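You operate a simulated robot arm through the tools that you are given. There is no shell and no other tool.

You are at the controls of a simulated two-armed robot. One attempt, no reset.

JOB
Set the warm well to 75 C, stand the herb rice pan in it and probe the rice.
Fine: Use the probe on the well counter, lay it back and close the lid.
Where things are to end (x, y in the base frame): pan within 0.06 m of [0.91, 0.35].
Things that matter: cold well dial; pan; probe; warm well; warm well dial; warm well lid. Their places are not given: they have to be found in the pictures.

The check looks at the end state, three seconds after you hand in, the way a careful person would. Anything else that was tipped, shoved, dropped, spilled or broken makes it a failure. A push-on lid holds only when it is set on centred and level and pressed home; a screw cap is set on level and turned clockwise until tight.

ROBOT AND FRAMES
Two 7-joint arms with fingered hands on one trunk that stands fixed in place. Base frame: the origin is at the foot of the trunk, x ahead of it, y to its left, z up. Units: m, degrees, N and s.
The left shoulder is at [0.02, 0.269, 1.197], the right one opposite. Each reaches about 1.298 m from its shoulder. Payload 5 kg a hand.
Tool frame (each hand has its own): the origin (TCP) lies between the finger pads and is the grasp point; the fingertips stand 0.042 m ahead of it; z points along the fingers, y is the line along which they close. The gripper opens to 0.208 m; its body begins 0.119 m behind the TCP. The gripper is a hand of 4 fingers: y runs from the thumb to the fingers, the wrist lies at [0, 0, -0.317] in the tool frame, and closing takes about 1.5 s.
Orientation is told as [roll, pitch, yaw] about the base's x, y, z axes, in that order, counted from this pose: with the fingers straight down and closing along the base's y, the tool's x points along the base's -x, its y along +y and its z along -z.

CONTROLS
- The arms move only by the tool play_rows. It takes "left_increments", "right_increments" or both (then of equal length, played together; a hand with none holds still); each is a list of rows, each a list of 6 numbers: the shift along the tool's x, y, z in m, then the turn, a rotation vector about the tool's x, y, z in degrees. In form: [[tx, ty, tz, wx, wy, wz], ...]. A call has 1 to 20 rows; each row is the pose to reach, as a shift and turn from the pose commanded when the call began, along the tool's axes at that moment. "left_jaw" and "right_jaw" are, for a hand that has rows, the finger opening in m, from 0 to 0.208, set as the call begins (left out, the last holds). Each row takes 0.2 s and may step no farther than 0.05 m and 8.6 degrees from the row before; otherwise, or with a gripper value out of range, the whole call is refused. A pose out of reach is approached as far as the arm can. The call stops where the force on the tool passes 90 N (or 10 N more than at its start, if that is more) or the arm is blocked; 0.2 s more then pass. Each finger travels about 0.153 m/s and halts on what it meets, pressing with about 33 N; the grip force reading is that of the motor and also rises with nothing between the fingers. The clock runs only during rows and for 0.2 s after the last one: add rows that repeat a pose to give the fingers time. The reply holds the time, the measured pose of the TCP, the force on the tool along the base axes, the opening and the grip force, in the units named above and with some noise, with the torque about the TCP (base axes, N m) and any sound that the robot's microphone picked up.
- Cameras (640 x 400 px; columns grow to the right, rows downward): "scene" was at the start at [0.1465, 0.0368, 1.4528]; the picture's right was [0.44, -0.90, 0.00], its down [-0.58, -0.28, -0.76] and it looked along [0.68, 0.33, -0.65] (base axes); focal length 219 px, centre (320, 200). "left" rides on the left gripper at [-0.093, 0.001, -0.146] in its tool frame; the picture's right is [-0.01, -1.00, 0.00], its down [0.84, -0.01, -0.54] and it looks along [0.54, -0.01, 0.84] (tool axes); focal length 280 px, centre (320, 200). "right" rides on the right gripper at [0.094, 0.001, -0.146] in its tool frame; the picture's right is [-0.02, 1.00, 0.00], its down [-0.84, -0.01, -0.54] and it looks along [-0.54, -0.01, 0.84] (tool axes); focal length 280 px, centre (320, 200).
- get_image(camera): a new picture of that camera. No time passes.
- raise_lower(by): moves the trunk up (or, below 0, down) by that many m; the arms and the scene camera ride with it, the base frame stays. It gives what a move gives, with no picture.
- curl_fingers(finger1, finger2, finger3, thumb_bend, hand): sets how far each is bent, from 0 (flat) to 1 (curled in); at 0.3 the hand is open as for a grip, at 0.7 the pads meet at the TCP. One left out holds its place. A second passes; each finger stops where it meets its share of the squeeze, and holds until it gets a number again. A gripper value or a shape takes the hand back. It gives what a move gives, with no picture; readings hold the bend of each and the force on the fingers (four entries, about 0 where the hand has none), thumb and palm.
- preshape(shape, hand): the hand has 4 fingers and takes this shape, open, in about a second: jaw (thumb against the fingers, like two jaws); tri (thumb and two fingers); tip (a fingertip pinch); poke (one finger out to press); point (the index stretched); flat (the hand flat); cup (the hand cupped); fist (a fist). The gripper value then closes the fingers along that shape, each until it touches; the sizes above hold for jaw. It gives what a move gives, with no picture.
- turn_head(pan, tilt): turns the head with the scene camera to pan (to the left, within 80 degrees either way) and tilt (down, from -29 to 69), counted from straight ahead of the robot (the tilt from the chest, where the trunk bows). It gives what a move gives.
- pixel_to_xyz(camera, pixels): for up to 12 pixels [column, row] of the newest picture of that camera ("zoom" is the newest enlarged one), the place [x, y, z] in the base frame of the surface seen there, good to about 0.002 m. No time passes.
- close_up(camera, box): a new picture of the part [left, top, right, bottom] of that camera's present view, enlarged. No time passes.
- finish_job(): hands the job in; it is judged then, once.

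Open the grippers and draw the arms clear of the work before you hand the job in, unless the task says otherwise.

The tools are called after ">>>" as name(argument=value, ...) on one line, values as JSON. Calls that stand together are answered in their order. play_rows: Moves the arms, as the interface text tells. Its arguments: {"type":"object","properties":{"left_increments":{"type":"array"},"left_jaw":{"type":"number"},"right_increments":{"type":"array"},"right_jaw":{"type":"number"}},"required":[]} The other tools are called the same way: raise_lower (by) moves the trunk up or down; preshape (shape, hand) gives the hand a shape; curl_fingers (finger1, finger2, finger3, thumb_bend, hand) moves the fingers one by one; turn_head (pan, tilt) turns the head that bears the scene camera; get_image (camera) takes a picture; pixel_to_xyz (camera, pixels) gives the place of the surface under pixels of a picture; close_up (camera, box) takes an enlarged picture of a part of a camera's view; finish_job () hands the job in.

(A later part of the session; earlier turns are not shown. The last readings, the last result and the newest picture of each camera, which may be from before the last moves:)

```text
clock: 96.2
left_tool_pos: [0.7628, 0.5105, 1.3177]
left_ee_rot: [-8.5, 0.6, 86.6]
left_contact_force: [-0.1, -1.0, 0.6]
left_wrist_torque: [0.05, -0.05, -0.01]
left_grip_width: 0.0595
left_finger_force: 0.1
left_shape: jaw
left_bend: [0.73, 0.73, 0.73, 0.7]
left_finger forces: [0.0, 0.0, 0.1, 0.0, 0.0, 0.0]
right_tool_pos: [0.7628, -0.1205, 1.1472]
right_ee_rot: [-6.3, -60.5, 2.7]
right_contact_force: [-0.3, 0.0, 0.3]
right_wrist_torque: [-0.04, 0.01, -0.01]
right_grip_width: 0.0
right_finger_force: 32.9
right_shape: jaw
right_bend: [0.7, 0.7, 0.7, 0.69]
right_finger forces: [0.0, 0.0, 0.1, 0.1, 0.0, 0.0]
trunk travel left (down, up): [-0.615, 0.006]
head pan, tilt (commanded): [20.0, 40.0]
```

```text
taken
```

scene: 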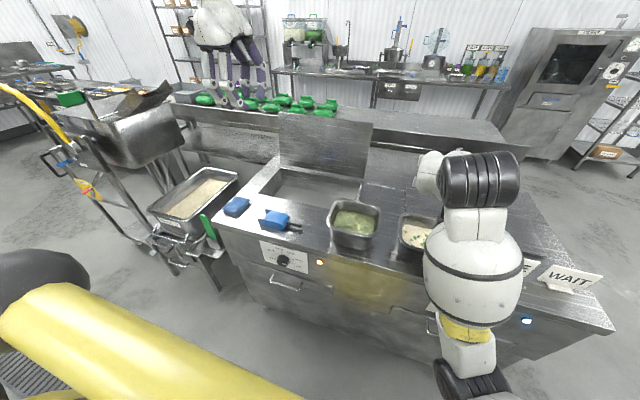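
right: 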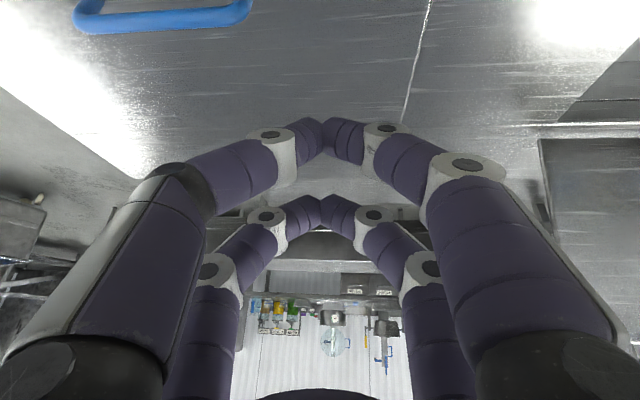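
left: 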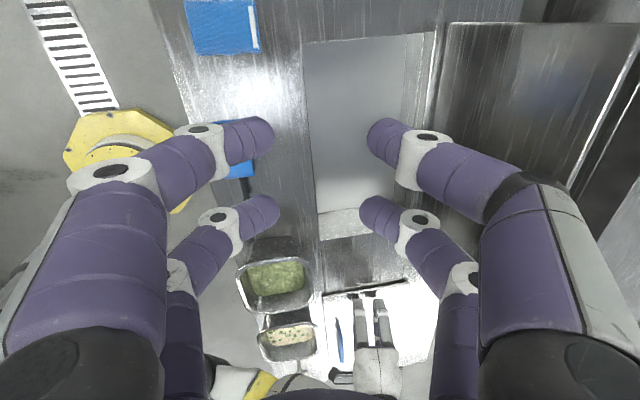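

The right hand is at (0.763,-0.12,1.147). I shift it 0.1 m further right to leave room, while rotating the left hand's yaw back toward 0.

>>> play_rows(right_increments=[[0, -0.025, 0, 0, 0, 0], [0, -0.05, 0, 0, 0, 0], [0, -0.075, 0, 0, 0, 0], [0, -0.1, 0, 0, 0, 0], [0, -0.1, 0, 0, 0, 0], [0, -0.1, 0, 0, 0, 0], [0, -0.1, 0, 0, 0, 0], [0, -0.1, 0, 0, 0, 0], [0, -0.1, 0, 0, 0, 0], [0, -0.1, 0, 0, 0, 0], [0, -0.1, 0, 0, 0, 0]], left_increments=[[0, 0.01, 0, 0, 0, 7.9], [0, 0.02, 0, 0, 0, 15.8], [0, 0.03, 0, 0, 0, 23.6], [0, 0.04, 0, 0, 0, 31.5], [0, 0.05, 0, 0, 0, 39.4], [0, 0.06, 0, 0, 0, 47.3], [0, 0.07, 0, 0, 0, 55.2], [0, 0.08, 0, 0, 0, 63], [0, 0.09, 0, 0, 0, 70.9], [0, 0.1, 0, 0, 0, 78.8], [0, 0.11, 0, 0, 0, 86.7]], left_jaw=0.208)

>>> get_image(camera="left")

>>> get_image(camera="scene")

```text
clock: 98.6
left_tool_pos: [0.6547, 0.5175, 1.3001]
left_ee_rot: [-1.2, -8.4, 0.0]
left_contact_force: [-0.3, 0.4, 0.2]
left_wrist_torque: [-0.05, 0.0, -0.03]
left_grip_width: 0.2076
left_finger_force: 0.0
left_shape: jaw
left_bend: [0.3, 0.3, 0.3, 0.3]
left_finger forces: [0.0, 0.1, 0.0, 0.1, 0.1, 0.0]
right_tool_pos: [0.76, -0.2199, 1.1528]
right_ee_rot: [-6.5, -60.4, 2.8]
right_contact_force: [0.0, 0.0, 0.4]
right_wrist_torque: [-0.03, 0.02, -0.06]
right_grip_width: 0.0
right_finger_force: 32.9
right_shape: jaw
right_bend: [0.7, 0.7, 0.7, 0.69]
right_finger forces: [0.0, 0.0, 0.0, 0.0, 0.0, 0.0]
trunk travel left (down, up): [-0.615, 0.006]
head pan, tilt (commanded): [20.0, 40.0]
```

```text
taken
```

left: 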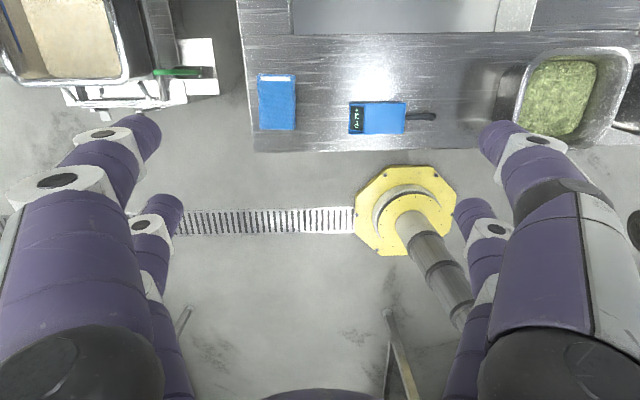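

```text
taken
```

scene: 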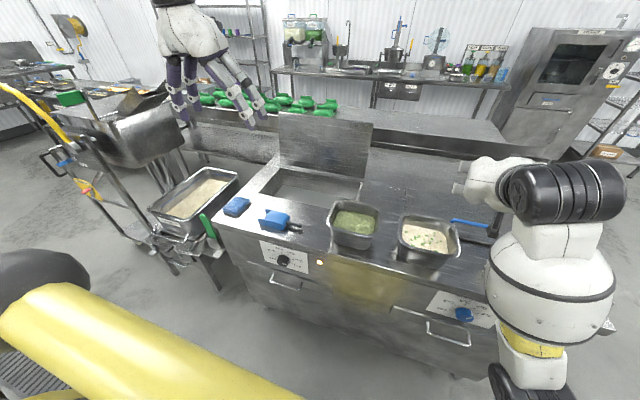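

Both arms are fine and both pans are undisturbed. I measure the green pan's rim edges from the scene camera.

>>> close_up(camera="scene", box=[310, 185, 400, 255])

>>> close_up(camera="scene", box=[380, 190, 500, 340])

```text
5.71 times, centred on (355, 220) of scene
```

zoom: 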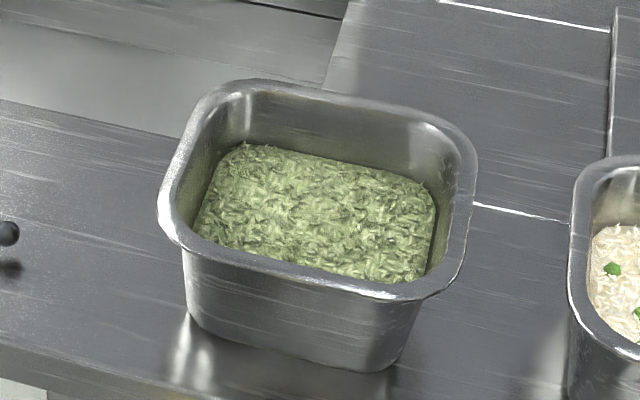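

```text
2.67 times, centred on (440, 265) of scene
```

zoom: 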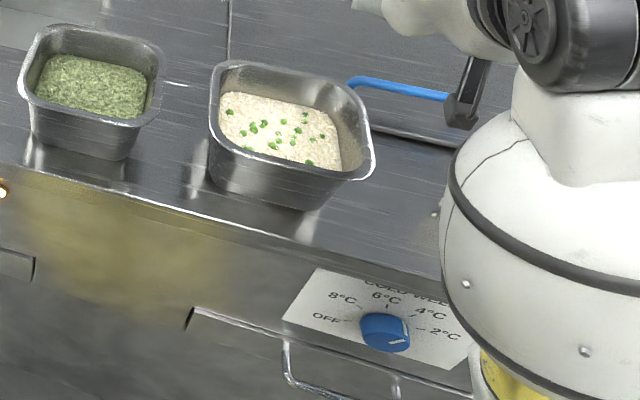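

I query several rim points of the green pan.

>>> pixel_to_xyz(camera="scene", pixels=[[328.5, 222], [330, 216], [381, 215], [380.5, 221], [350, 231], [356, 202.5], [337, 230], [366, 235], [340, 202], [375, 208], [332, 236], [368, 246]])

```text
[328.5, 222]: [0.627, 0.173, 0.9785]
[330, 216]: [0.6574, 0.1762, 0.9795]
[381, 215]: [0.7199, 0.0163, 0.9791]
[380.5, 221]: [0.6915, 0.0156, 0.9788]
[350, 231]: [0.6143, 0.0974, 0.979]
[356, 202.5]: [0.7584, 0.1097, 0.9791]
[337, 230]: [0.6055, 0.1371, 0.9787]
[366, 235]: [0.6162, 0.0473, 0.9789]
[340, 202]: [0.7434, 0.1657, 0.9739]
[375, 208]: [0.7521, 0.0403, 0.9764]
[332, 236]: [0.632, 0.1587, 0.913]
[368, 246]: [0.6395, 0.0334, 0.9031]
```

The pan rim spans y 0.015–0.179 and x 0.606–0.760, centre ≈(0.684,0.097), top 0.979. I move the open left hand above it at (0.66,0.097,1.12), tilting forward to 30°.

>>> play_rows(left_increments=[[0.0021, -0.042, 0.0179, 0, -2.16, 0], [0.0043, -0.084, 0.0357, 0, -4.32, 0], [0.0064, -0.126, 0.0536, 0, -6.48, 0], [0.0085, -0.168, 0.0715, 0, -8.64, 0], [0.0107, -0.21, 0.0894, 0, -10.8, 0], [0.0128, -0.252, 0.1072, 0, -12.96, 0], [0.0149, -0.294, 0.1251, 0, -15.1, 0], [0.017, -0.336, 0.143, 0, -17.3, 0], [0.0192, -0.378, 0.1608, 0, -19.4, 0], [0.0213, -0.42, 0.1787, 0, -21.6, 0]])

>>> get_image(camera="left")

>>> get_image(camera="scene")

```text
clock: 100.8
left_tool_pos: [0.664, 0.1391, 1.141]
left_ee_rot: [-1.4, -27.6, 0.9]
left_contact_force: [4.5, 1.4, -0.7]
left_wrist_torque: [-0.22, 0.63, -0.09]
left_grip_width: 0.2077
left_finger_force: 0.0
left_shape: jaw
left_bend: [0.3, 0.3, 0.3, 0.3]
left_finger forces: [0.0, 0.1, 0.0, 0.1, 0.0, 0.1]
left hand out of reach, approached as far as the arm can: row 10
right_tool_pos: [0.766, -0.2187, 1.1469]
right_ee_rot: [-6.5, -60.0, 3.0]
right_contact_force: [5.0, 1.9, -2.4]
right_wrist_torque: [-0.13, 0.02, -0.2]
right_grip_width: 0.0
right_finger_force: 33.3
right_shape: jaw
right_bend: [0.7, 0.7, 0.7, 0.69]
right_finger forces: [0.1, 0.0, 0.1, 0.0, 0.1, 0.1]
trunk travel left (down, up): [-0.615, 0.006]
head pan, tilt (commanded): [20.0, 40.0]
```

```text
taken
```

left: 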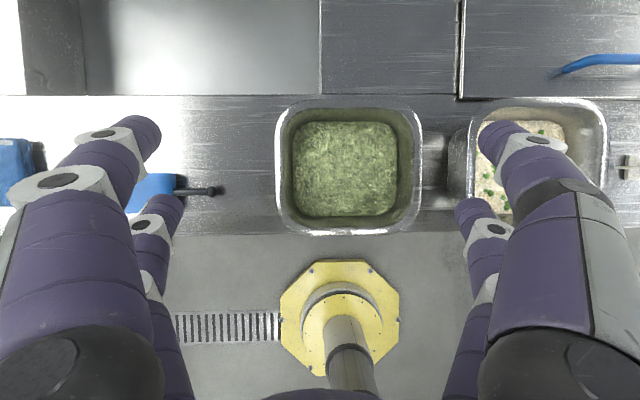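

```text
taken
```

scene: 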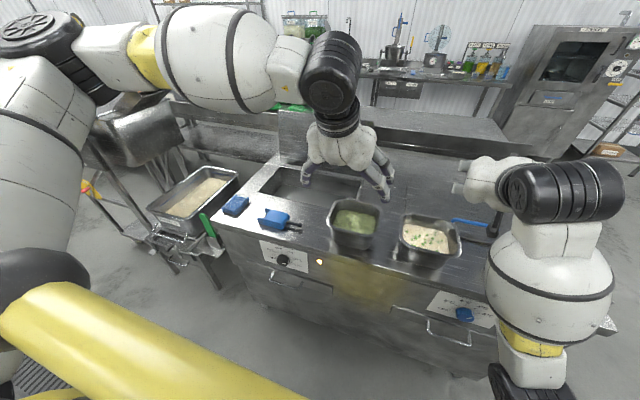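

Row 10 was slightly out of reach at y≈0.14. I try going to y 0.097 at a lower height (z≈1.08), where the arm has more room.

>>> play_rows(left_increments=[[0.015, -0.01, 0.03, 0, 0, 0], [0.03, -0.025, 0.06, 0, 0, 0], [0.03, -0.042, 0.06, 0, 0, 0]])

>>> get_image(camera="left")

```text
clock: 101.6
left_tool_pos: [0.6425, 0.1326, 1.0955]
left_ee_rot: [-1.3, -30.0, 0.7]
left_contact_force: [0.8, 0.1, -0.6]
left_wrist_torque: [-0.05, 0.0, -0.01]
left_grip_width: 0.208
left_finger_force: 0.1
left_shape: jaw
left_bend: [0.3, 0.3, 0.3, 0.3]
left_finger forces: [0.1, 0.0, 0.1, 0.0, 0.0, 0.0]
left hand out of reach, approached as far as the arm can: row 1, 2, 3
right_tool_pos: [0.7615, -0.2198, 1.152]
right_ee_rot: [-6.4, -60.3, 2.9]
right_contact_force: [-0.5, 0.8, 0.3]
right_wrist_torque: [-0.04, 0.01, -0.05]
right_grip_width: 0.0
right_finger_force: 33.2
right_shape: jaw
right_bend: [0.7, 0.7, 0.7, 0.69]
right_finger forces: [0.1, 0.0, 0.0, 0.0, 0.0, 0.0]
trunk travel left (down, up): [-0.615, 0.006]
head pan, tilt (commanded): [20.0, 40.0]
```

```text
taken
```

left: 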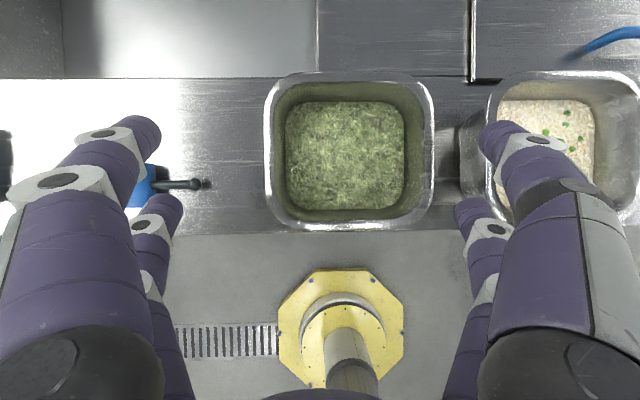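

The left wrist limits y at yaw 0, so I let the hand yaw about -12° and move to (0.66,0.097).

>>> play_rows(left_increments=[[0, 0, 0, 3, 0, 5.2], [0, 0, 0, 6, 0, 10.4], [-0.0078, -0.0178, 0.0045, 6, 0, 10.4], [-0.0156, -0.0356, 0.009, 6, 0, 10.4]])

>>> get_image(camera="left")

```text
clock: 102.6
left_tool_pos: [0.6554, 0.1056, 1.1]
left_ee_rot: [-1.3, -30.2, -11.5]
left_contact_force: [-2.8, -0.2, 0.5]
left_wrist_torque: [0.06, -0.15, 0.03]
left_grip_width: 0.2079
left_finger_force: 0.2
left_shape: jaw
left_bend: [0.3, 0.3, 0.3, 0.3]
left_finger forces: [0.1, 0.0, 0.0, 0.1, 0.0, 0.0]
left hand out of reach, approached as far as the arm can: row 4
right_tool_pos: [0.7582, -0.2207, 1.1549]
right_ee_rot: [-6.2, -60.5, 2.8]
right_contact_force: [-1.1, -0.3, 0.5]
right_wrist_torque: [0.03, 0.01, 0.06]
right_grip_width: 0.0001
right_finger_force: 33.0
right_shape: jaw
right_bend: [0.7, 0.7, 0.7, 0.69]
right_finger forces: [0.1, 0.0, 0.1, 0.0, 0.0, 0.1]
trunk travel left (down, up): [-0.615, 0.006]
head pan, tilt (commanded): [20.0, 40.0]
```

```text
taken
```

left: 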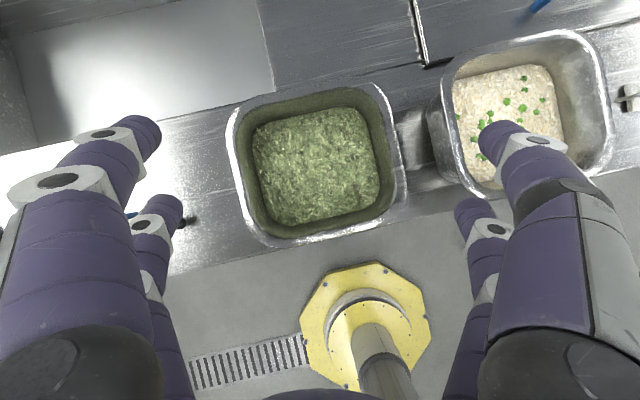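

At yaw -11.5 the limit moved to y≈0.105. I yaw a bit further to -18° and centre on the pan.

>>> play_rows(left_increments=[[0, 0, 0, 3.25, 0, 5.63], [-0.0102, -0.0074, 0.0059, 3.25, 0, 5.63], [-0.0102, -0.0074, 0.0059, 3.25, 0, 5.63]])

>>> get_image(camera="left")

```text
clock: 103.4
left_tool_pos: [0.6649, 0.0953, 1.0998]
left_ee_rot: [-1.1, -30.5, -18.0]
left_contact_force: [-0.5, -1.3, 0.3]
left_wrist_torque: [0.07, -0.09, 0.05]
left_grip_width: 0.208
left_finger_force: 0.1
left_shape: jaw
left_bend: [0.3, 0.3, 0.3, 0.3]
left_finger forces: [0.1, 0.0, 0.1, 0.0, 0.1, 0.0]
right_tool_pos: [0.7588, -0.2204, 1.1529]
right_ee_rot: [-6.3, -60.6, 2.8]
right_contact_force: [-2.2, 0.0, 0.1]
right_wrist_torque: [0.03, 0.0, 0.02]
right_grip_width: 0.0003
right_finger_force: 33.2
right_shape: jaw
right_bend: [0.7, 0.7, 0.7, 0.69]
right_finger forces: [0.1, 0.0, 0.0, 0.1, 0.0, 0.1]
trunk travel left (down, up): [-0.615, 0.006]
head pan, tilt (commanded): [20.0, 40.0]
```

```text
taken
```

left: 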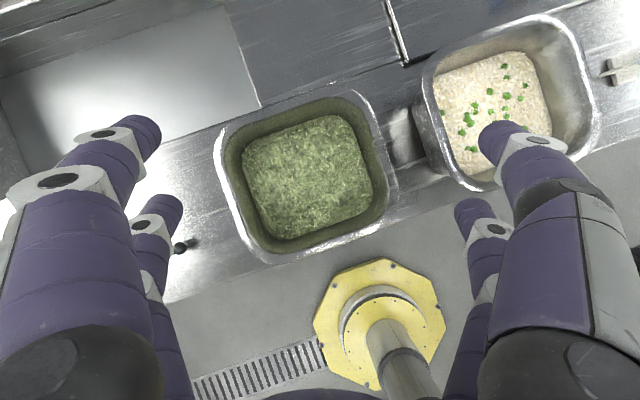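

I check the fingertips' actual positions versus the pan before descending.

>>> pixel_to_xyz(camera="left", pixels=[[157, 138], [148, 150], [485, 138], [495, 150], [180, 212], [172, 222], [458, 212], [468, 222], [222, 170], [375, 110], [385, 195], [265, 250]])

```text
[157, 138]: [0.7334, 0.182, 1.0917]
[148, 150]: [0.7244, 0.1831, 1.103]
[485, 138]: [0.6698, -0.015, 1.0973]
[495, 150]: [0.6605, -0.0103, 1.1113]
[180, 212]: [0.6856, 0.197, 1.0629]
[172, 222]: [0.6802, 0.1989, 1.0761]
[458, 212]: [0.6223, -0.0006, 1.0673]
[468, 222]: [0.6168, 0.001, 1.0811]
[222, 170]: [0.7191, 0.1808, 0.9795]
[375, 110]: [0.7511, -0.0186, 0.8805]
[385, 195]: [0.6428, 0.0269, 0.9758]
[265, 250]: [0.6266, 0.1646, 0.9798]
```

Fingertips clear the rim on all sides by 7–30 mm; I shift +6 mm in x and descend most of the way, watching forces.

>>> play_rows(left_increments=[[0.01, 0.0019, 0.029, 0, 0, 0], [0.0244, 0.0019, 0.0555, 0, 0, 0], [0.0386, 0.0019, 0.0819, 0, 0, 0]])

>>> get_image(camera="left")

>>> close_up(camera="scene", box=[300, 130, 480, 270])

```text
clock: 104.2
left_tool_pos: [0.6778, 0.1005, 1.0277]
left_ee_rot: [-1.3, -30.3, -17.9]
left_contact_force: [0.2, 0.1, 0.1]
left_wrist_torque: [-0.03, 0.02, -0.01]
left_grip_width: 0.2081
left_finger_force: 0.0
left_shape: jaw
left_bend: [0.3, 0.3, 0.3, 0.3]
left_finger forces: [0.1, 0.0, 0.0, 0.1, 0.0, 0.1]
left hand out of reach, approached as far as the arm can: row 3
right_tool_pos: [0.7614, -0.2211, 1.1516]
right_ee_rot: [-6.5, -60.4, 2.9]
right_contact_force: [0.2, -0.5, 0.0]
right_wrist_torque: [-0.02, 0.0, -0.03]
right_grip_width: 0.0
right_finger_force: 33.0
right_shape: jaw
right_bend: [0.7, 0.7, 0.7, 0.69]
right_finger forces: [0.1, 0.0, 0.0, 0.0, 0.0, 0.1]
trunk travel left (down, up): [-0.615, 0.006]
head pan, tilt (commanded): [20.0, 40.0]
```

```text
taken
```

left: 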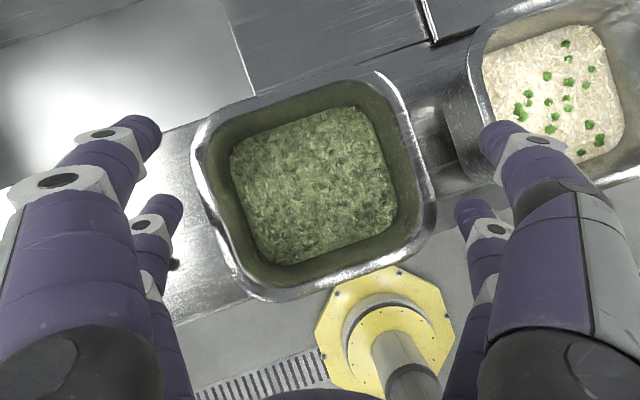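

```text
2.86 times, centred on (390, 200) of scene
```

zoom: 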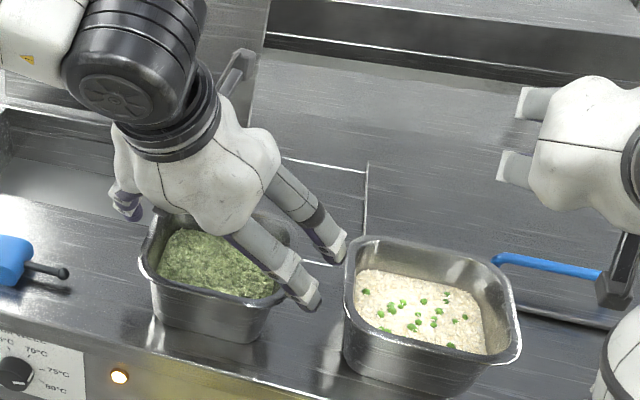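

The arm hits its limit when lowering, so I'll use the trunk for the descent instead (joint angles unchanged). First a small -12 mm x correction.

>>> play_rows(left_increments=[[0.0098, -0.0037, -0.0058, 0, 0, 0], [0.0098, -0.0037, -0.0058, 0, 0, 0]])

>>> raise_lower(by=-0.035)

>>> get_image(camera="left")

>>> close_up(camera="scene", box=[300, 130, 480, 270])

```text
clock: 104.8
left_tool_pos: [0.6643, 0.1004, 1.0267]
left_ee_rot: [-1.1, -30.2, -17.9]
left_contact_force: [0.1, -0.6, 0.0]
left_wrist_torque: [0.0, 0.01, -0.03]
left_grip_width: 0.2082
left_finger_force: 0.2
left_shape: jaw
left_bend: [0.3, 0.3, 0.3, 0.3]
left_finger forces: [0.0, 0.1, 0.0, 0.0, 0.1, 0.1]
right_tool_pos: [0.7599, -0.2204, 1.1534]
right_ee_rot: [-6.3, -60.4, 2.8]
right_contact_force: [0.7, -0.4, -0.5]
right_wrist_torque: [0.01, 0.01, -0.01]
right_grip_width: 0.0
right_finger_force: 33.1
right_shape: jaw
right_bend: [0.7, 0.7, 0.7, 0.69]
right_finger forces: [0.0, 0.0, 0.1, 0.1, 0.0, 0.0]
trunk travel left (down, up): [-0.615, 0.006]
head pan, tilt (commanded): [20.0, 40.0]
```

```text
clock: 105.6
left_tool_pos: [0.6645, 0.1001, 0.992]
left_ee_rot: [-1.2, -30.3, -17.9]
left_contact_force: [-0.5, 1.9, -0.7]
left_wrist_torque: [-0.03, 0.05, 0.11]
left_grip_width: 0.2081
left_finger_force: 0.0
left_shape: jaw
left_bend: [0.29, 0.3, 0.3, 0.3]
left_finger forces: [1.4, 0.0, 0.1, 0.1, 0.1, 0.0]
right_tool_pos: [0.7611, -0.2199, 1.1176]
right_ee_rot: [-6.4, -60.4, 2.8]
right_contact_force: [-0.5, 0.2, 0.1]
right_wrist_torque: [-0.01, -0.03, -0.02]
right_grip_width: 0.0002
right_finger_force: 33.5
right_shape: jaw
right_bend: [0.7, 0.7, 0.7, 0.69]
right_finger forces: [0.0, 0.0, 0.0, 0.0, 0.0, 0.0]
trunk travel left (down, up): [-0.58, 0.041]
head pan, tilt (commanded): [20.0, 40.0]
```

```text
taken
```

left: 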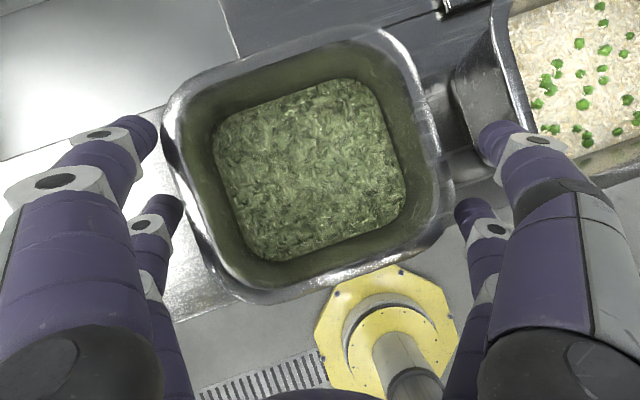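

```text
2.86 times, centred on (390, 200) of scene
```

zoom: 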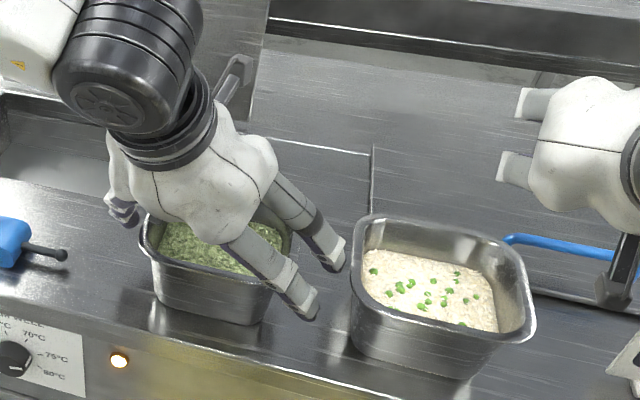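

The left-front finger just touches the rim, while the right side has ample gap. I shift the hand ~12 mm to its left (+tool y), then lower the trunk further.

>>> play_rows(left_increments=[[0, 0.006, 0, 0, 0, 0], [0, 0.012, 0, 0, 0, 0]])

>>> raise_lower(by=-0.035)

>>> get_image(camera="left")

>>> close_up(camera="scene", box=[300, 130, 480, 270])

```text
clock: 106.2
left_tool_pos: [0.6696, 0.1106, 0.9919]
left_ee_rot: [-1.3, -30.3, -17.9]
left_contact_force: [-3.3, -2.3, 0.3]
left_wrist_torque: [-0.03, -0.01, -0.01]
left_grip_width: 0.2079
left_finger_force: 0.0
left_shape: jaw
left_bend: [0.3, 0.3, 0.28, 0.3]
left_finger forces: [0.0, 0.0, 3.0, 0.0, 0.1, 0.1]
right_tool_pos: [0.7603, -0.2211, 1.1179]
right_ee_rot: [-6.3, -60.2, 2.8]
right_contact_force: [-0.1, -0.7, -0.1]
right_wrist_torque: [-0.03, 0.02, 0.0]
right_grip_width: 0.0
right_finger_force: 33.1
right_shape: jaw
right_bend: [0.7, 0.7, 0.7, 0.69]
right_finger forces: [0.1, 0.0, 0.0, 0.0, 0.0, 0.0]
trunk travel left (down, up): [-0.58, 0.041]
head pan, tilt (commanded): [20.0, 40.0]
```

```text
clock: 107.0
left_tool_pos: [0.6683, 0.1125, 0.9569]
left_ee_rot: [-1.3, -30.5, -17.8]
left_contact_force: [-1.2, -0.3, 0.0]
left_wrist_torque: [0.01, -0.1, 0.0]
left_grip_width: 0.2078
left_finger_force: 0.0
left_shape: jaw
left_bend: [0.3, 0.3, 0.3, 0.3]
left_finger forces: [0.0, 0.0, 0.5, 0.1, 0.1, 0.0]
right_tool_pos: [0.7617, -0.2212, 1.0828]
right_ee_rot: [-6.3, -60.5, 2.7]
right_contact_force: [0.3, 0.0, -0.5]
right_wrist_torque: [0.0, -0.02, -0.03]
right_grip_width: 0.0001
right_finger_force: 32.8
right_shape: jaw
right_bend: [0.7, 0.7, 0.7, 0.69]
right_finger forces: [0.0, 0.0, 0.1, 0.0, 0.0, 0.0]
trunk travel left (down, up): [-0.545, 0.076]
head pan, tilt (commanded): [20.0, 40.0]
```

```text
taken
```

left: 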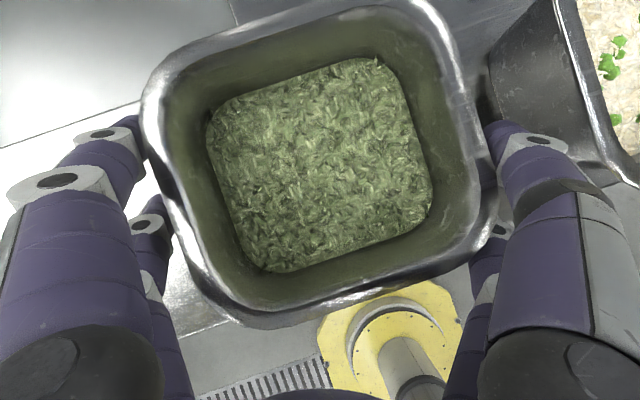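

```text
2.86 times, centred on (390, 200) of scene
```

zoom: 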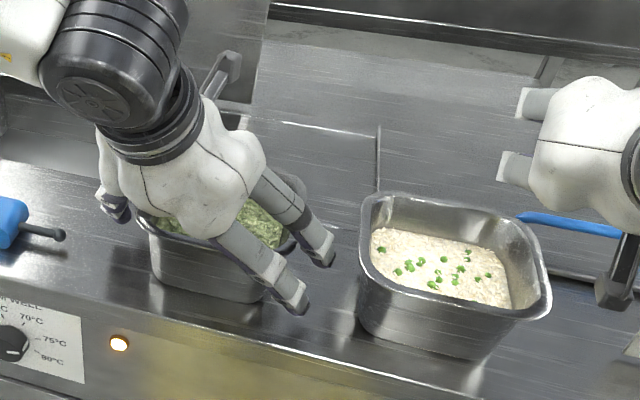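

The fingertips are below the rim on both sides. I close the jaw on the pan's walls.

>>> play_rows(left_increments=[[0, 0, 0, 0, 0, 0], [0, 0, 0, 0, 0, 0], [0, 0, 0, 0, 0, 0], [0, 0, 0, 0, 0, 0], [0, 0, 0, 0, 0, 0], [0, 0, 0, 0, 0, 0]], left_jaw=0.08)

>>> get_image(camera="left")

>>> close_up(camera="scene", box=[300, 130, 480, 270])

```text
clock: 108.4
left_tool_pos: [0.6686, 0.11, 0.9561]
left_ee_rot: [-1.2, -30.4, -18.0]
left_contact_force: [-1.4, -1.2, -0.9]
left_wrist_torque: [0.25, -0.45, 0.14]
left_grip_width: 0.17
left_finger_force: 32.9
left_shape: jaw
left_bend: [0.26, 0.33, 0.3, 0.25]
left_finger forces: [37.6, 30.3, 34.3, 0.1, 43.6, 0.0]
right_tool_pos: [0.7615, -0.2207, 1.0805]
right_ee_rot: [-6.3, -60.4, 2.8]
right_contact_force: [-0.2, -0.2, 0.1]
right_wrist_torque: [0.02, -0.01, 0.02]
right_grip_width: 0.0
right_finger_force: 32.3
right_shape: jaw
right_bend: [0.7, 0.7, 0.7, 0.69]
right_finger forces: [0.0, 0.0, 0.0, 0.1, 0.1, 0.0]
trunk travel left (down, up): [-0.545, 0.076]
head pan, tilt (commanded): [20.0, 40.0]
```

```text
taken
```

left: 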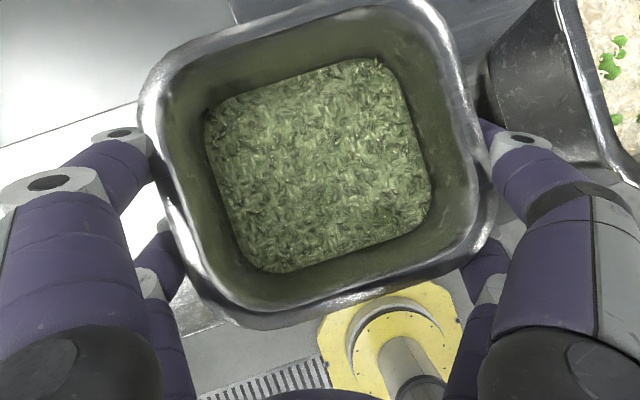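

```text
2.86 times, centred on (390, 200) of scene
```

zoom: 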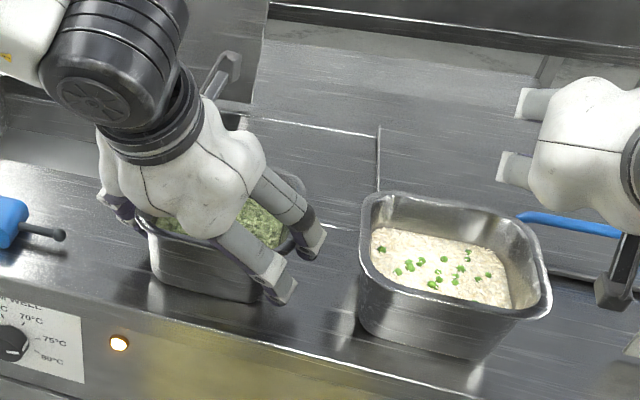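

The pan is gripped with ~35 N on each finger. I lift slightly with the trunk (3 cm) and check the pan stays level.

>>> raise_lower(by=0.03)

>>> get_image(camera="left")

>>> close_up(camera="scene", box=[300, 130, 480, 270])

```text
clock: 109.2
left_tool_pos: [0.6694, 0.1125, 0.9853]
left_ee_rot: [-1.2, -30.1, -17.8]
left_contact_force: [0.0, 0.6, -11.9]
left_wrist_torque: [0.03, 0.22, -0.02]
left_grip_width: 0.1701
left_finger_force: 32.9
left_shape: jaw
left_bend: [0.26, 0.33, 0.3, 0.25]
left_finger forces: [37.2, 31.6, 31.9, 0.0, 42.7, 0.0]
right_tool_pos: [0.761, -0.2203, 1.1103]
right_ee_rot: [-6.4, -60.4, 2.9]
right_contact_force: [-0.7, 0.1, -1.1]
right_wrist_torque: [0.0, -0.01, -0.02]
right_grip_width: 0.0001
right_finger_force: 32.9
right_shape: jaw
right_bend: [0.7, 0.7, 0.7, 0.69]
right_finger forces: [0.0, 0.0, 0.0, 0.0, 0.0, 0.0]
trunk travel left (down, up): [-0.575, 0.046]
head pan, tilt (commanded): [20.0, 40.0]
```

```text
taken
```

left: 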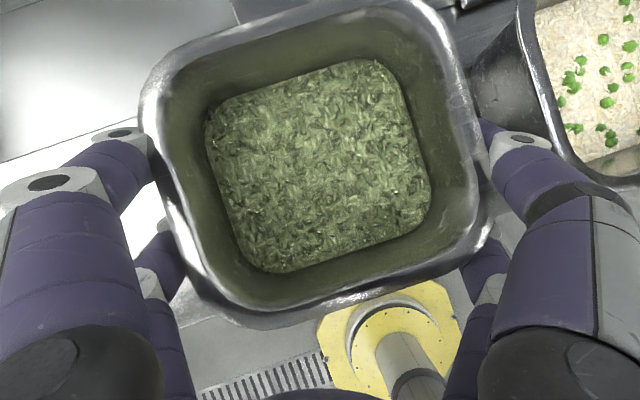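

```text
2.86 times, centred on (390, 200) of scene
```

zoom: 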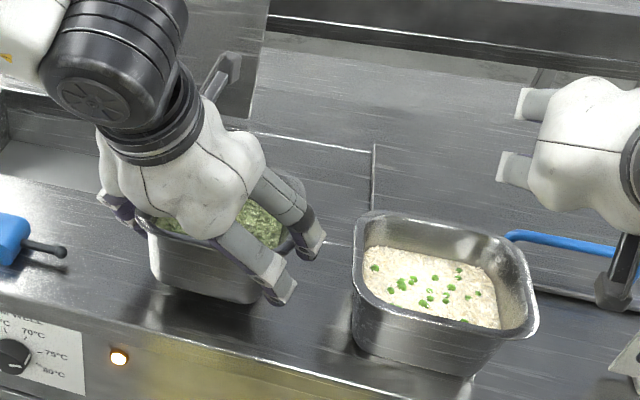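

The pan lifts level (≈12 N). I raise the trunk another 4.5 cm, then raise the right hand higher so that later trunk lowering won't bring it down onto the counter.

>>> raise_lower(by=0.045)

>>> play_rows(right_increments=[[-0.025, 0, -0.024, 0, 0, 0], [-0.05, 0, -0.0475, 0, 0, 0], [-0.075, 0, -0.071, 0, 0, 0], [-0.1, 0, -0.095, 0, 0, 0], [-0.125, 0, -0.118, 0, 0, 0], [-0.149, 0, -0.142, 0, 0, 0]])

>>> get_image(camera="scene")

```text
clock: 110.0
left_tool_pos: [0.6692, 0.1116, 1.0308]
left_ee_rot: [-1.2, -30.2, -17.9]
left_contact_force: [-0.8, 0.8, -11.2]
left_wrist_torque: [0.1, 0.24, 0.0]
left_grip_width: 0.1703
left_finger_force: 33.2
left_shape: jaw
left_bend: [0.26, 0.33, 0.3, 0.25]
left_finger forces: [37.2, 31.7, 32.0, 0.0, 42.9, 0.0]
right_tool_pos: [0.7621, -0.2208, 1.1556]
right_ee_rot: [-6.4, -60.1, 2.9]
right_contact_force: [0.1, 0.4, 0.5]
right_wrist_torque: [0.02, -0.02, -0.02]
right_grip_width: 0.0
right_finger_force: 32.8
right_shape: jaw
right_bend: [0.7, 0.7, 0.7, 0.69]
right_finger forces: [0.0, 0.1, 0.1, 0.0, 0.1, 0.1]
trunk travel left (down, up): [-0.62, 0.001]
head pan, tilt (commanded): [20.0, 40.0]
```

```text
clock: 111.4
left_tool_pos: [0.6685, 0.1116, 1.0311]
left_ee_rot: [-1.1, -30.4, -17.9]
left_contact_force: [-1.4, 0.2, -11.8]
left_wrist_torque: [0.05, 0.18, 0.0]
left_grip_width: 0.1701
left_finger_force: 32.9
left_shape: jaw
left_bend: [0.26, 0.33, 0.3, 0.25]
left_finger forces: [37.1, 31.8, 32.0, 0.1, 42.9, 0.0]
right_tool_pos: [0.7102, -0.2079, 1.3555]
right_ee_rot: [-6.4, -60.3, 2.8]
right_contact_force: [-1.0, 0.2, -0.1]
right_wrist_torque: [0.01, -0.07, -0.06]
right_grip_width: 0.0
right_finger_force: 33.5
right_shape: jaw
right_bend: [0.7, 0.7, 0.7, 0.69]
right_finger forces: [0.0, 0.1, 0.1, 0.0, 0.0, 0.1]
trunk travel left (down, up): [-0.62, 0.001]
head pan, tilt (commanded): [20.0, 40.0]
```

```text
taken
```

scene: 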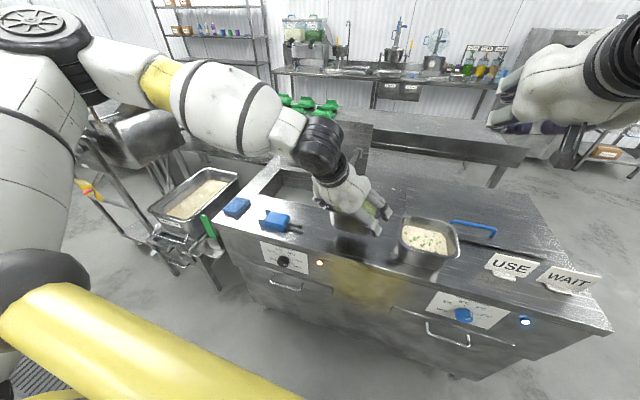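

The right hand is parked high. I carry the pan horizontally toward above the well (TCP to about (0.895,0.365)).

>>> play_rows(left_increments=[[-0.0131, 0.0345, 0.0077, 0, 0, 0], [-0.0262, 0.069, 0.0154, 0, 0, 0], [-0.0393, 0.1035, 0.0231, 0, 0, 0], [-0.0524, 0.138, 0.0308, 0, 0, 0], [-0.0655, 0.1724, 0.0386, 0, 0, 0], [-0.0786, 0.2069, 0.0463, 0, 0, 0], [-0.0917, 0.2414, 0.054, 0, 0, 0], [-0.1048, 0.2759, 0.0617, 0, 0, 0], [-0.1179, 0.3104, 0.0694, 0, 0, 0]])

>>> get_image(camera="left")

>>> get_image(camera="scene")

```text
clock: 113.4
left_tool_pos: [0.8984, 0.3635, 1.0241]
left_ee_rot: [-1.2, -30.2, -17.8]
left_contact_force: [0.2, 0.0, -12.1]
left_wrist_torque: [0.05, 0.2, 0.02]
left_grip_width: 0.1697
left_finger_force: 32.7
left_shape: jaw
left_bend: [0.26, 0.33, 0.3, 0.25]
left_finger forces: [36.1, 31.9, 32.1, 0.0, 42.5, 0.1]
right_tool_pos: [0.7119, -0.2061, 1.3551]
right_ee_rot: [-6.4, -60.2, 2.9]
right_contact_force: [0.8, 1.7, -0.6]
right_wrist_torque: [-0.06, 0.02, -0.05]
right_grip_width: 0.0001
right_finger_force: 33.0
right_shape: jaw
right_bend: [0.7, 0.7, 0.7, 0.69]
right_finger forces: [0.1, 0.0, 0.0, 0.1, 0.1, 0.1]
trunk travel left (down, up): [-0.62, 0.001]
head pan, tilt (commanded): [20.0, 40.0]
```

```text
taken
```

left: 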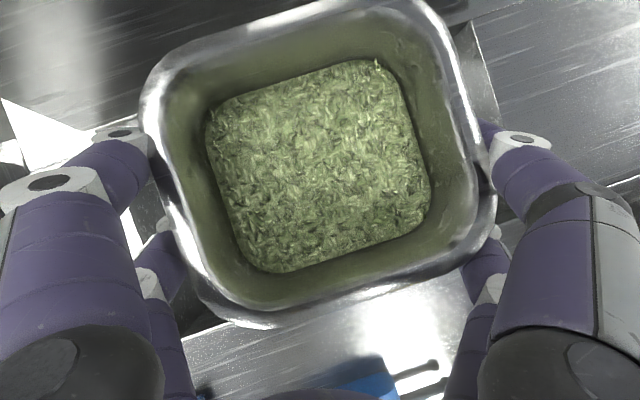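

```text
taken
```

scene: 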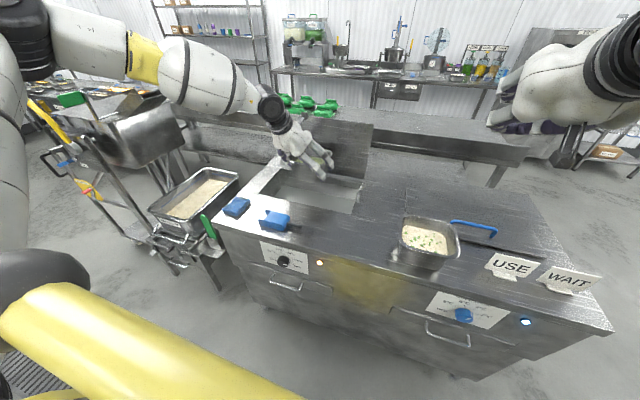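

The pan hangs over the well, centre ≈(0.913,0.348). I lower it with the trunk in stages, first 0.10 m.

>>> raise_lower(by=-0.1)

>>> get_image(camera="scene")

>>> close_up(camera="scene", box=[220, 80, 400, 220])

```text
clock: 114.8
left_tool_pos: [0.897, 0.3624, 0.9264]
left_ee_rot: [-1.3, -30.3, -17.9]
left_contact_force: [-1.5, -1.0, -11.0]
left_wrist_torque: [0.1, 0.22, 0.01]
left_grip_width: 0.17
left_finger_force: 32.5
left_shape: jaw
left_bend: [0.26, 0.33, 0.3, 0.25]
left_finger forces: [36.0, 32.0, 32.1, 0.0, 42.4, 0.1]
right_tool_pos: [0.7111, -0.2066, 1.2574]
right_ee_rot: [-6.3, -60.4, 2.8]
right_contact_force: [-0.6, -0.3, 0.7]
right_wrist_torque: [0.0, 0.03, 0.02]
right_grip_width: 0.0001
right_finger_force: 33.1
right_shape: jaw
right_bend: [0.7, 0.7, 0.7, 0.69]
right_finger forces: [0.0, 0.0, 0.1, 0.0, 0.1, 0.0]
trunk travel left (down, up): [-0.52, 0.101]
head pan, tilt (commanded): [20.0, 40.0]
```

```text
taken
```

scene: 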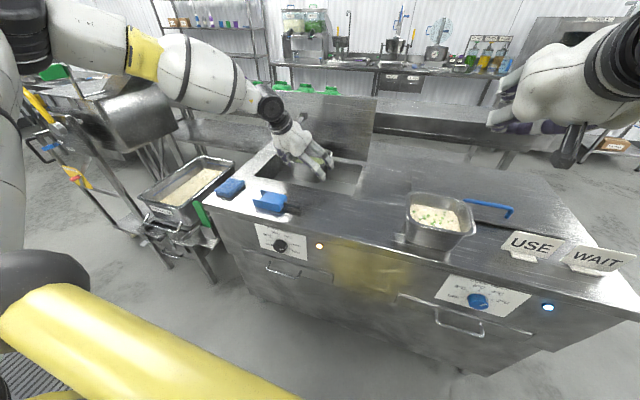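

```text
2.86 times, centred on (310, 150) of scene
```

zoom: 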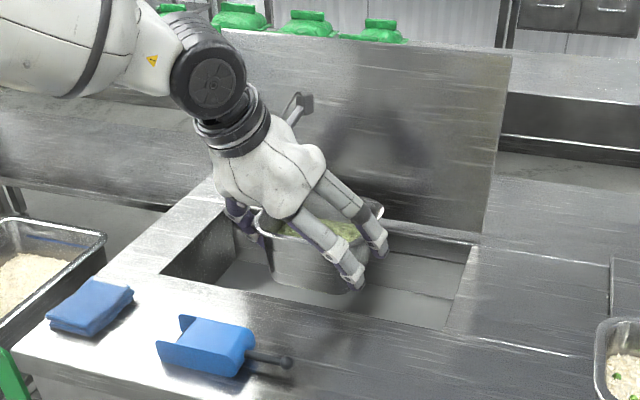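

The pan goes into the well cleanly. I lower another 0.075 m.

>>> raise_lower(by=-0.075)

>>> close_up(camera="scene", box=[220, 80, 400, 220])

>>> get_image(camera="left")

```text
clock: 115.9
left_tool_pos: [0.8977, 0.3624, 0.8516]
left_ee_rot: [-1.2, -30.5, -17.8]
left_contact_force: [-0.1, 0.1, -11.7]
left_wrist_torque: [0.12, 0.23, 0.02]
left_grip_width: 0.1698
left_finger_force: 32.8
left_shape: jaw
left_bend: [0.26, 0.33, 0.3, 0.25]
left_finger forces: [36.0, 31.9, 32.2, 0.0, 42.5, 0.0]
right_tool_pos: [0.7098, -0.2052, 1.1821]
right_ee_rot: [-6.3, -60.5, 2.8]
right_contact_force: [-0.7, -0.4, 0.4]
right_wrist_torque: [-0.01, 0.0, -0.01]
right_grip_width: 0.0002
right_finger_force: 33.4
right_shape: jaw
right_bend: [0.7, 0.7, 0.7, 0.69]
right_finger forces: [0.1, 0.1, 0.0, 0.0, 0.1, 0.0]
trunk travel left (down, up): [-0.445, 0.176]
head pan, tilt (commanded): [20.0, 40.0]
```

```text
2.86 times, centred on (310, 150) of scene
```

zoom: 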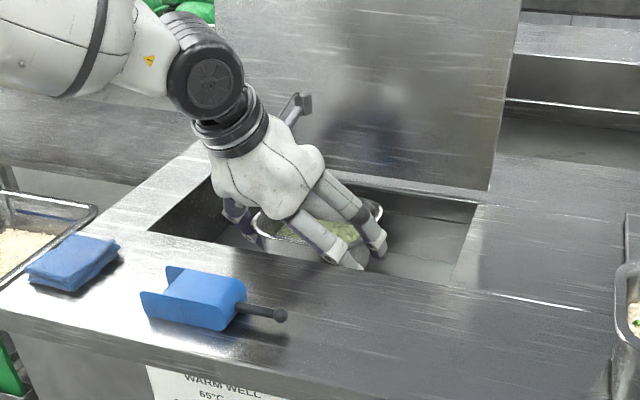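

```text
taken
```

left: 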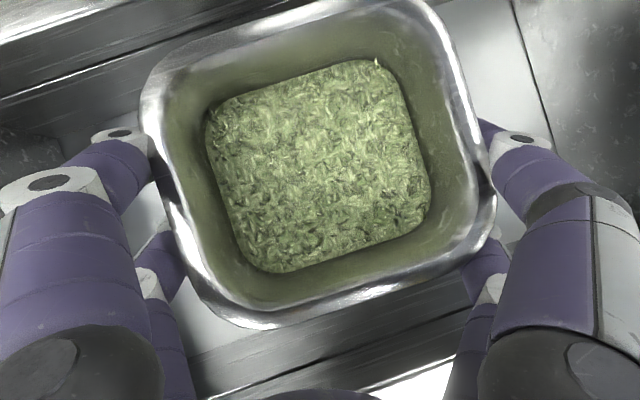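

Still carrying the weight (11.7 N). I lower in small steps until the floor takes it.

>>> raise_lower(by=-0.008)

>>> raise_lower(by=-0.004)

```text
clock: 116.5
left_tool_pos: [0.8972, 0.3625, 0.8421]
left_ee_rot: [-1.2, -30.3, -18.0]
left_contact_force: [-0.6, 0.4, -7.1]
left_wrist_torque: [-0.22, -0.06, -0.01]
left_grip_width: 0.1698
left_finger_force: 32.7
left_shape: jaw
left_bend: [0.26, 0.33, 0.3, 0.25]
left_finger forces: [36.8, 31.0, 34.3, 0.1, 42.4, 0.0]
right_tool_pos: [0.712, -0.2055, 1.173]
right_ee_rot: [-6.3, -60.4, 2.8]
right_contact_force: [0.0, 0.7, 0.9]
right_wrist_torque: [-0.01, 0.01, -0.01]
right_grip_width: 0.0003
right_finger_force: 32.7
right_shape: jaw
right_bend: [0.7, 0.7, 0.7, 0.69]
right_finger forces: [0.1, 0.0, 0.1, 0.0, 0.1, 0.1]
trunk travel left (down, up): [-0.437, 0.184]
head pan, tilt (commanded): [20.0, 40.0]
```

```text
clock: 117.0
left_tool_pos: [0.8972, 0.363, 0.8422]
left_ee_rot: [-1.1, -30.5, -17.9]
left_contact_force: [-3.5, 1.7, 9.9]
left_wrist_torque: [0.31, -0.61, 0.19]
left_grip_width: 0.1696
left_finger_force: 32.8
left_shape: jaw
left_bend: [0.26, 0.33, 0.3, 0.25]
left_finger forces: [37.2, 30.9, 34.0, 0.1, 42.9, 0.1]
right_tool_pos: [0.7103, -0.2056, 1.1693]
right_ee_rot: [-6.3, -60.4, 2.7]
right_contact_force: [-0.2, 0.1, 0.5]
right_wrist_torque: [-0.01, 0.02, -0.03]
right_grip_width: 0.0
right_finger_force: 33.7
right_shape: jaw
right_bend: [0.7, 0.7, 0.7, 0.69]
right_finger forces: [0.0, 0.0, 0.1, 0.0, 0.1, 0.1]
trunk travel left (down, up): [-0.433, 0.188]
head pan, tilt (commanded): [20.0, 40.0]
```

The pan now rests on the well floor. I open the fingers and check clearance before rising.

>>> play_rows(left_increments=[[0, 0, 0, 0, 0, 0], [0, 0, 0, 0, 0, 0], [0, 0, 0, 0, 0, 0], [0, 0, 0, 0, 0, 0]], left_jaw=0.208)

>>> get_image(camera="left")

```text
clock: 118.0
left_tool_pos: [0.8979, 0.3619, 0.8402]
left_ee_rot: [-1.1, -30.3, -18.0]
left_contact_force: [0.2, 0.3, 0.3]
left_wrist_torque: [0.03, 0.01, 0.03]
left_grip_width: 0.2076
left_finger_force: 0.1
left_shape: jaw
left_bend: [0.3, 0.3, 0.3, 0.3]
left_finger forces: [0.1, 0.0, 0.1, 0.1, 0.1, 0.0]
right_tool_pos: [0.7106, -0.2075, 1.1688]
right_ee_rot: [-6.3, -60.5, 2.8]
right_contact_force: [0.5, -0.5, 0.3]
right_wrist_torque: [-0.02, 0.03, 0.02]
right_grip_width: 0.0001
right_finger_force: 32.6
right_shape: jaw
right_bend: [0.7, 0.7, 0.7, 0.69]
right_finger forces: [0.0, 0.1, 0.1, 0.0, 0.0, 0.0]
trunk travel left (down, up): [-0.433, 0.188]
head pan, tilt (commanded): [20.0, 40.0]
```

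```text
taken
```

left: 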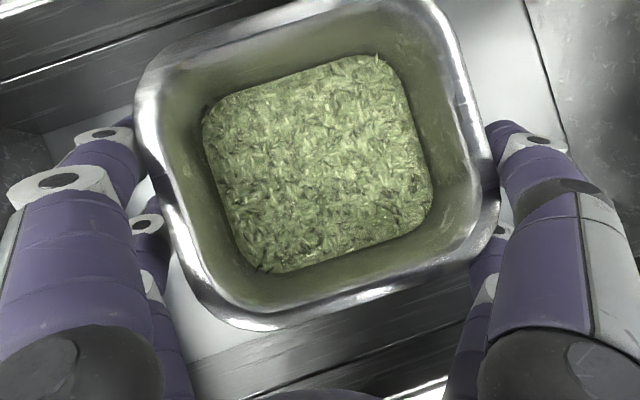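

Both sides look about evenly clear of the rim. I rise 2 cm with the trunk and check finger forces.

>>> raise_lower(by=0.02)

>>> get_image(camera="left")

```text
clock: 118.7
left_tool_pos: [0.8963, 0.3628, 0.8594]
left_ee_rot: [-1.3, -30.3, -17.8]
left_contact_force: [-0.6, 0.0, 0.6]
left_wrist_torque: [-0.05, 0.04, -0.14]
left_grip_width: 0.208
left_finger_force: 0.1
left_shape: jaw
left_bend: [0.3, 0.3, 0.29, 0.3]
left_finger forces: [0.0, 0.1, 1.3, 0.1, 0.1, 0.0]
right_tool_pos: [0.7116, -0.2059, 1.1885]
right_ee_rot: [-6.4, -60.3, 2.9]
right_contact_force: [1.0, 0.7, -0.2]
right_wrist_torque: [0.0, -0.01, -0.03]
right_grip_width: 0.0
right_finger_force: 32.8
right_shape: jaw
right_bend: [0.7, 0.7, 0.7, 0.69]
right_finger forces: [0.0, 0.0, 0.1, 0.0, 0.0, 0.0]
trunk travel left (down, up): [-0.453, 0.168]
head pan, tilt (commanded): [20.0, 40.0]
```

```text
taken
```

left: 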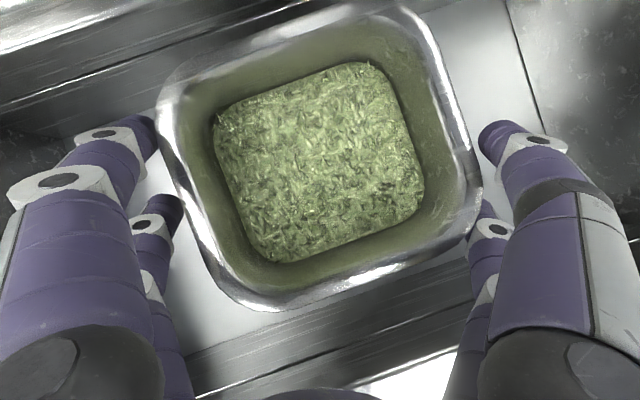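

One finger barely touches the rim because of the skew; I rotate the hand +10° about the vertical to align with the pan, then rise.

>>> play_rows(left_increments=[[0, 0, 0, -2.55, 0, -4.3], [0, 0, 0, -5.1, 0, -8.6]])

>>> raise_lower(by=0.02)

>>> get_image(camera="left")

```text
clock: 119.3
left_tool_pos: [0.8978, 0.3624, 0.8592]
left_ee_rot: [-1.1, -30.2, -7.9]
left_contact_force: [-3.1, -2.2, -1.8]
left_wrist_torque: [0.09, -0.03, -0.19]
left_grip_width: 0.2079
left_finger_force: 0.1
left_shape: jaw
left_bend: [0.3, 0.3, 0.29, 0.3]
left_finger forces: [0.0, 0.0, 3.3, 0.1, 0.0, 0.1]
right_tool_pos: [0.7116, -0.2064, 1.1892]
right_ee_rot: [-6.3, -60.4, 2.8]
right_contact_force: [-0.7, -0.3, 0.2]
right_wrist_torque: [-0.02, 0.01, 0.04]
right_grip_width: 0.0002
right_finger_force: 33.1
right_shape: jaw
right_bend: [0.7, 0.7, 0.7, 0.69]
right_finger forces: [0.0, 0.0, 0.0, 0.0, 0.0, 0.0]
trunk travel left (down, up): [-0.453, 0.168]
head pan, tilt (commanded): [20.0, 40.0]
```

```text
clock: 119.9
left_tool_pos: [0.8983, 0.3632, 0.8792]
left_ee_rot: [-1.0, -30.2, -7.9]
left_contact_force: [-0.8, -0.9, 1.1]
left_wrist_torque: [-0.15, 0.05, -0.06]
left_grip_width: 0.208
left_finger_force: 0.0
left_shape: jaw
left_bend: [0.3, 0.3, 0.29, 0.3]
left_finger forces: [0.0, 0.0, 2.0, 0.1, 0.0, 0.0]
right_tool_pos: [0.7117, -0.2086, 1.2084]
right_ee_rot: [-6.3, -60.4, 2.8]
right_contact_force: [-0.1, 0.0, -0.3]
right_wrist_torque: [0.02, -0.01, -0.03]
right_grip_width: 0.0
right_finger_force: 32.8
right_shape: jaw
right_bend: [0.7, 0.7, 0.7, 0.69]
right_finger forces: [0.0, 0.1, 0.0, 0.1, 0.1, 0.0]
trunk travel left (down, up): [-0.473, 0.148]
head pan, tilt (commanded): [20.0, 40.0]
```

```text
taken
```

left: 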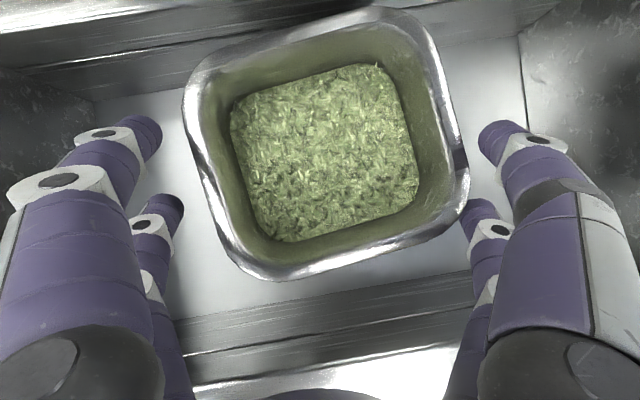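

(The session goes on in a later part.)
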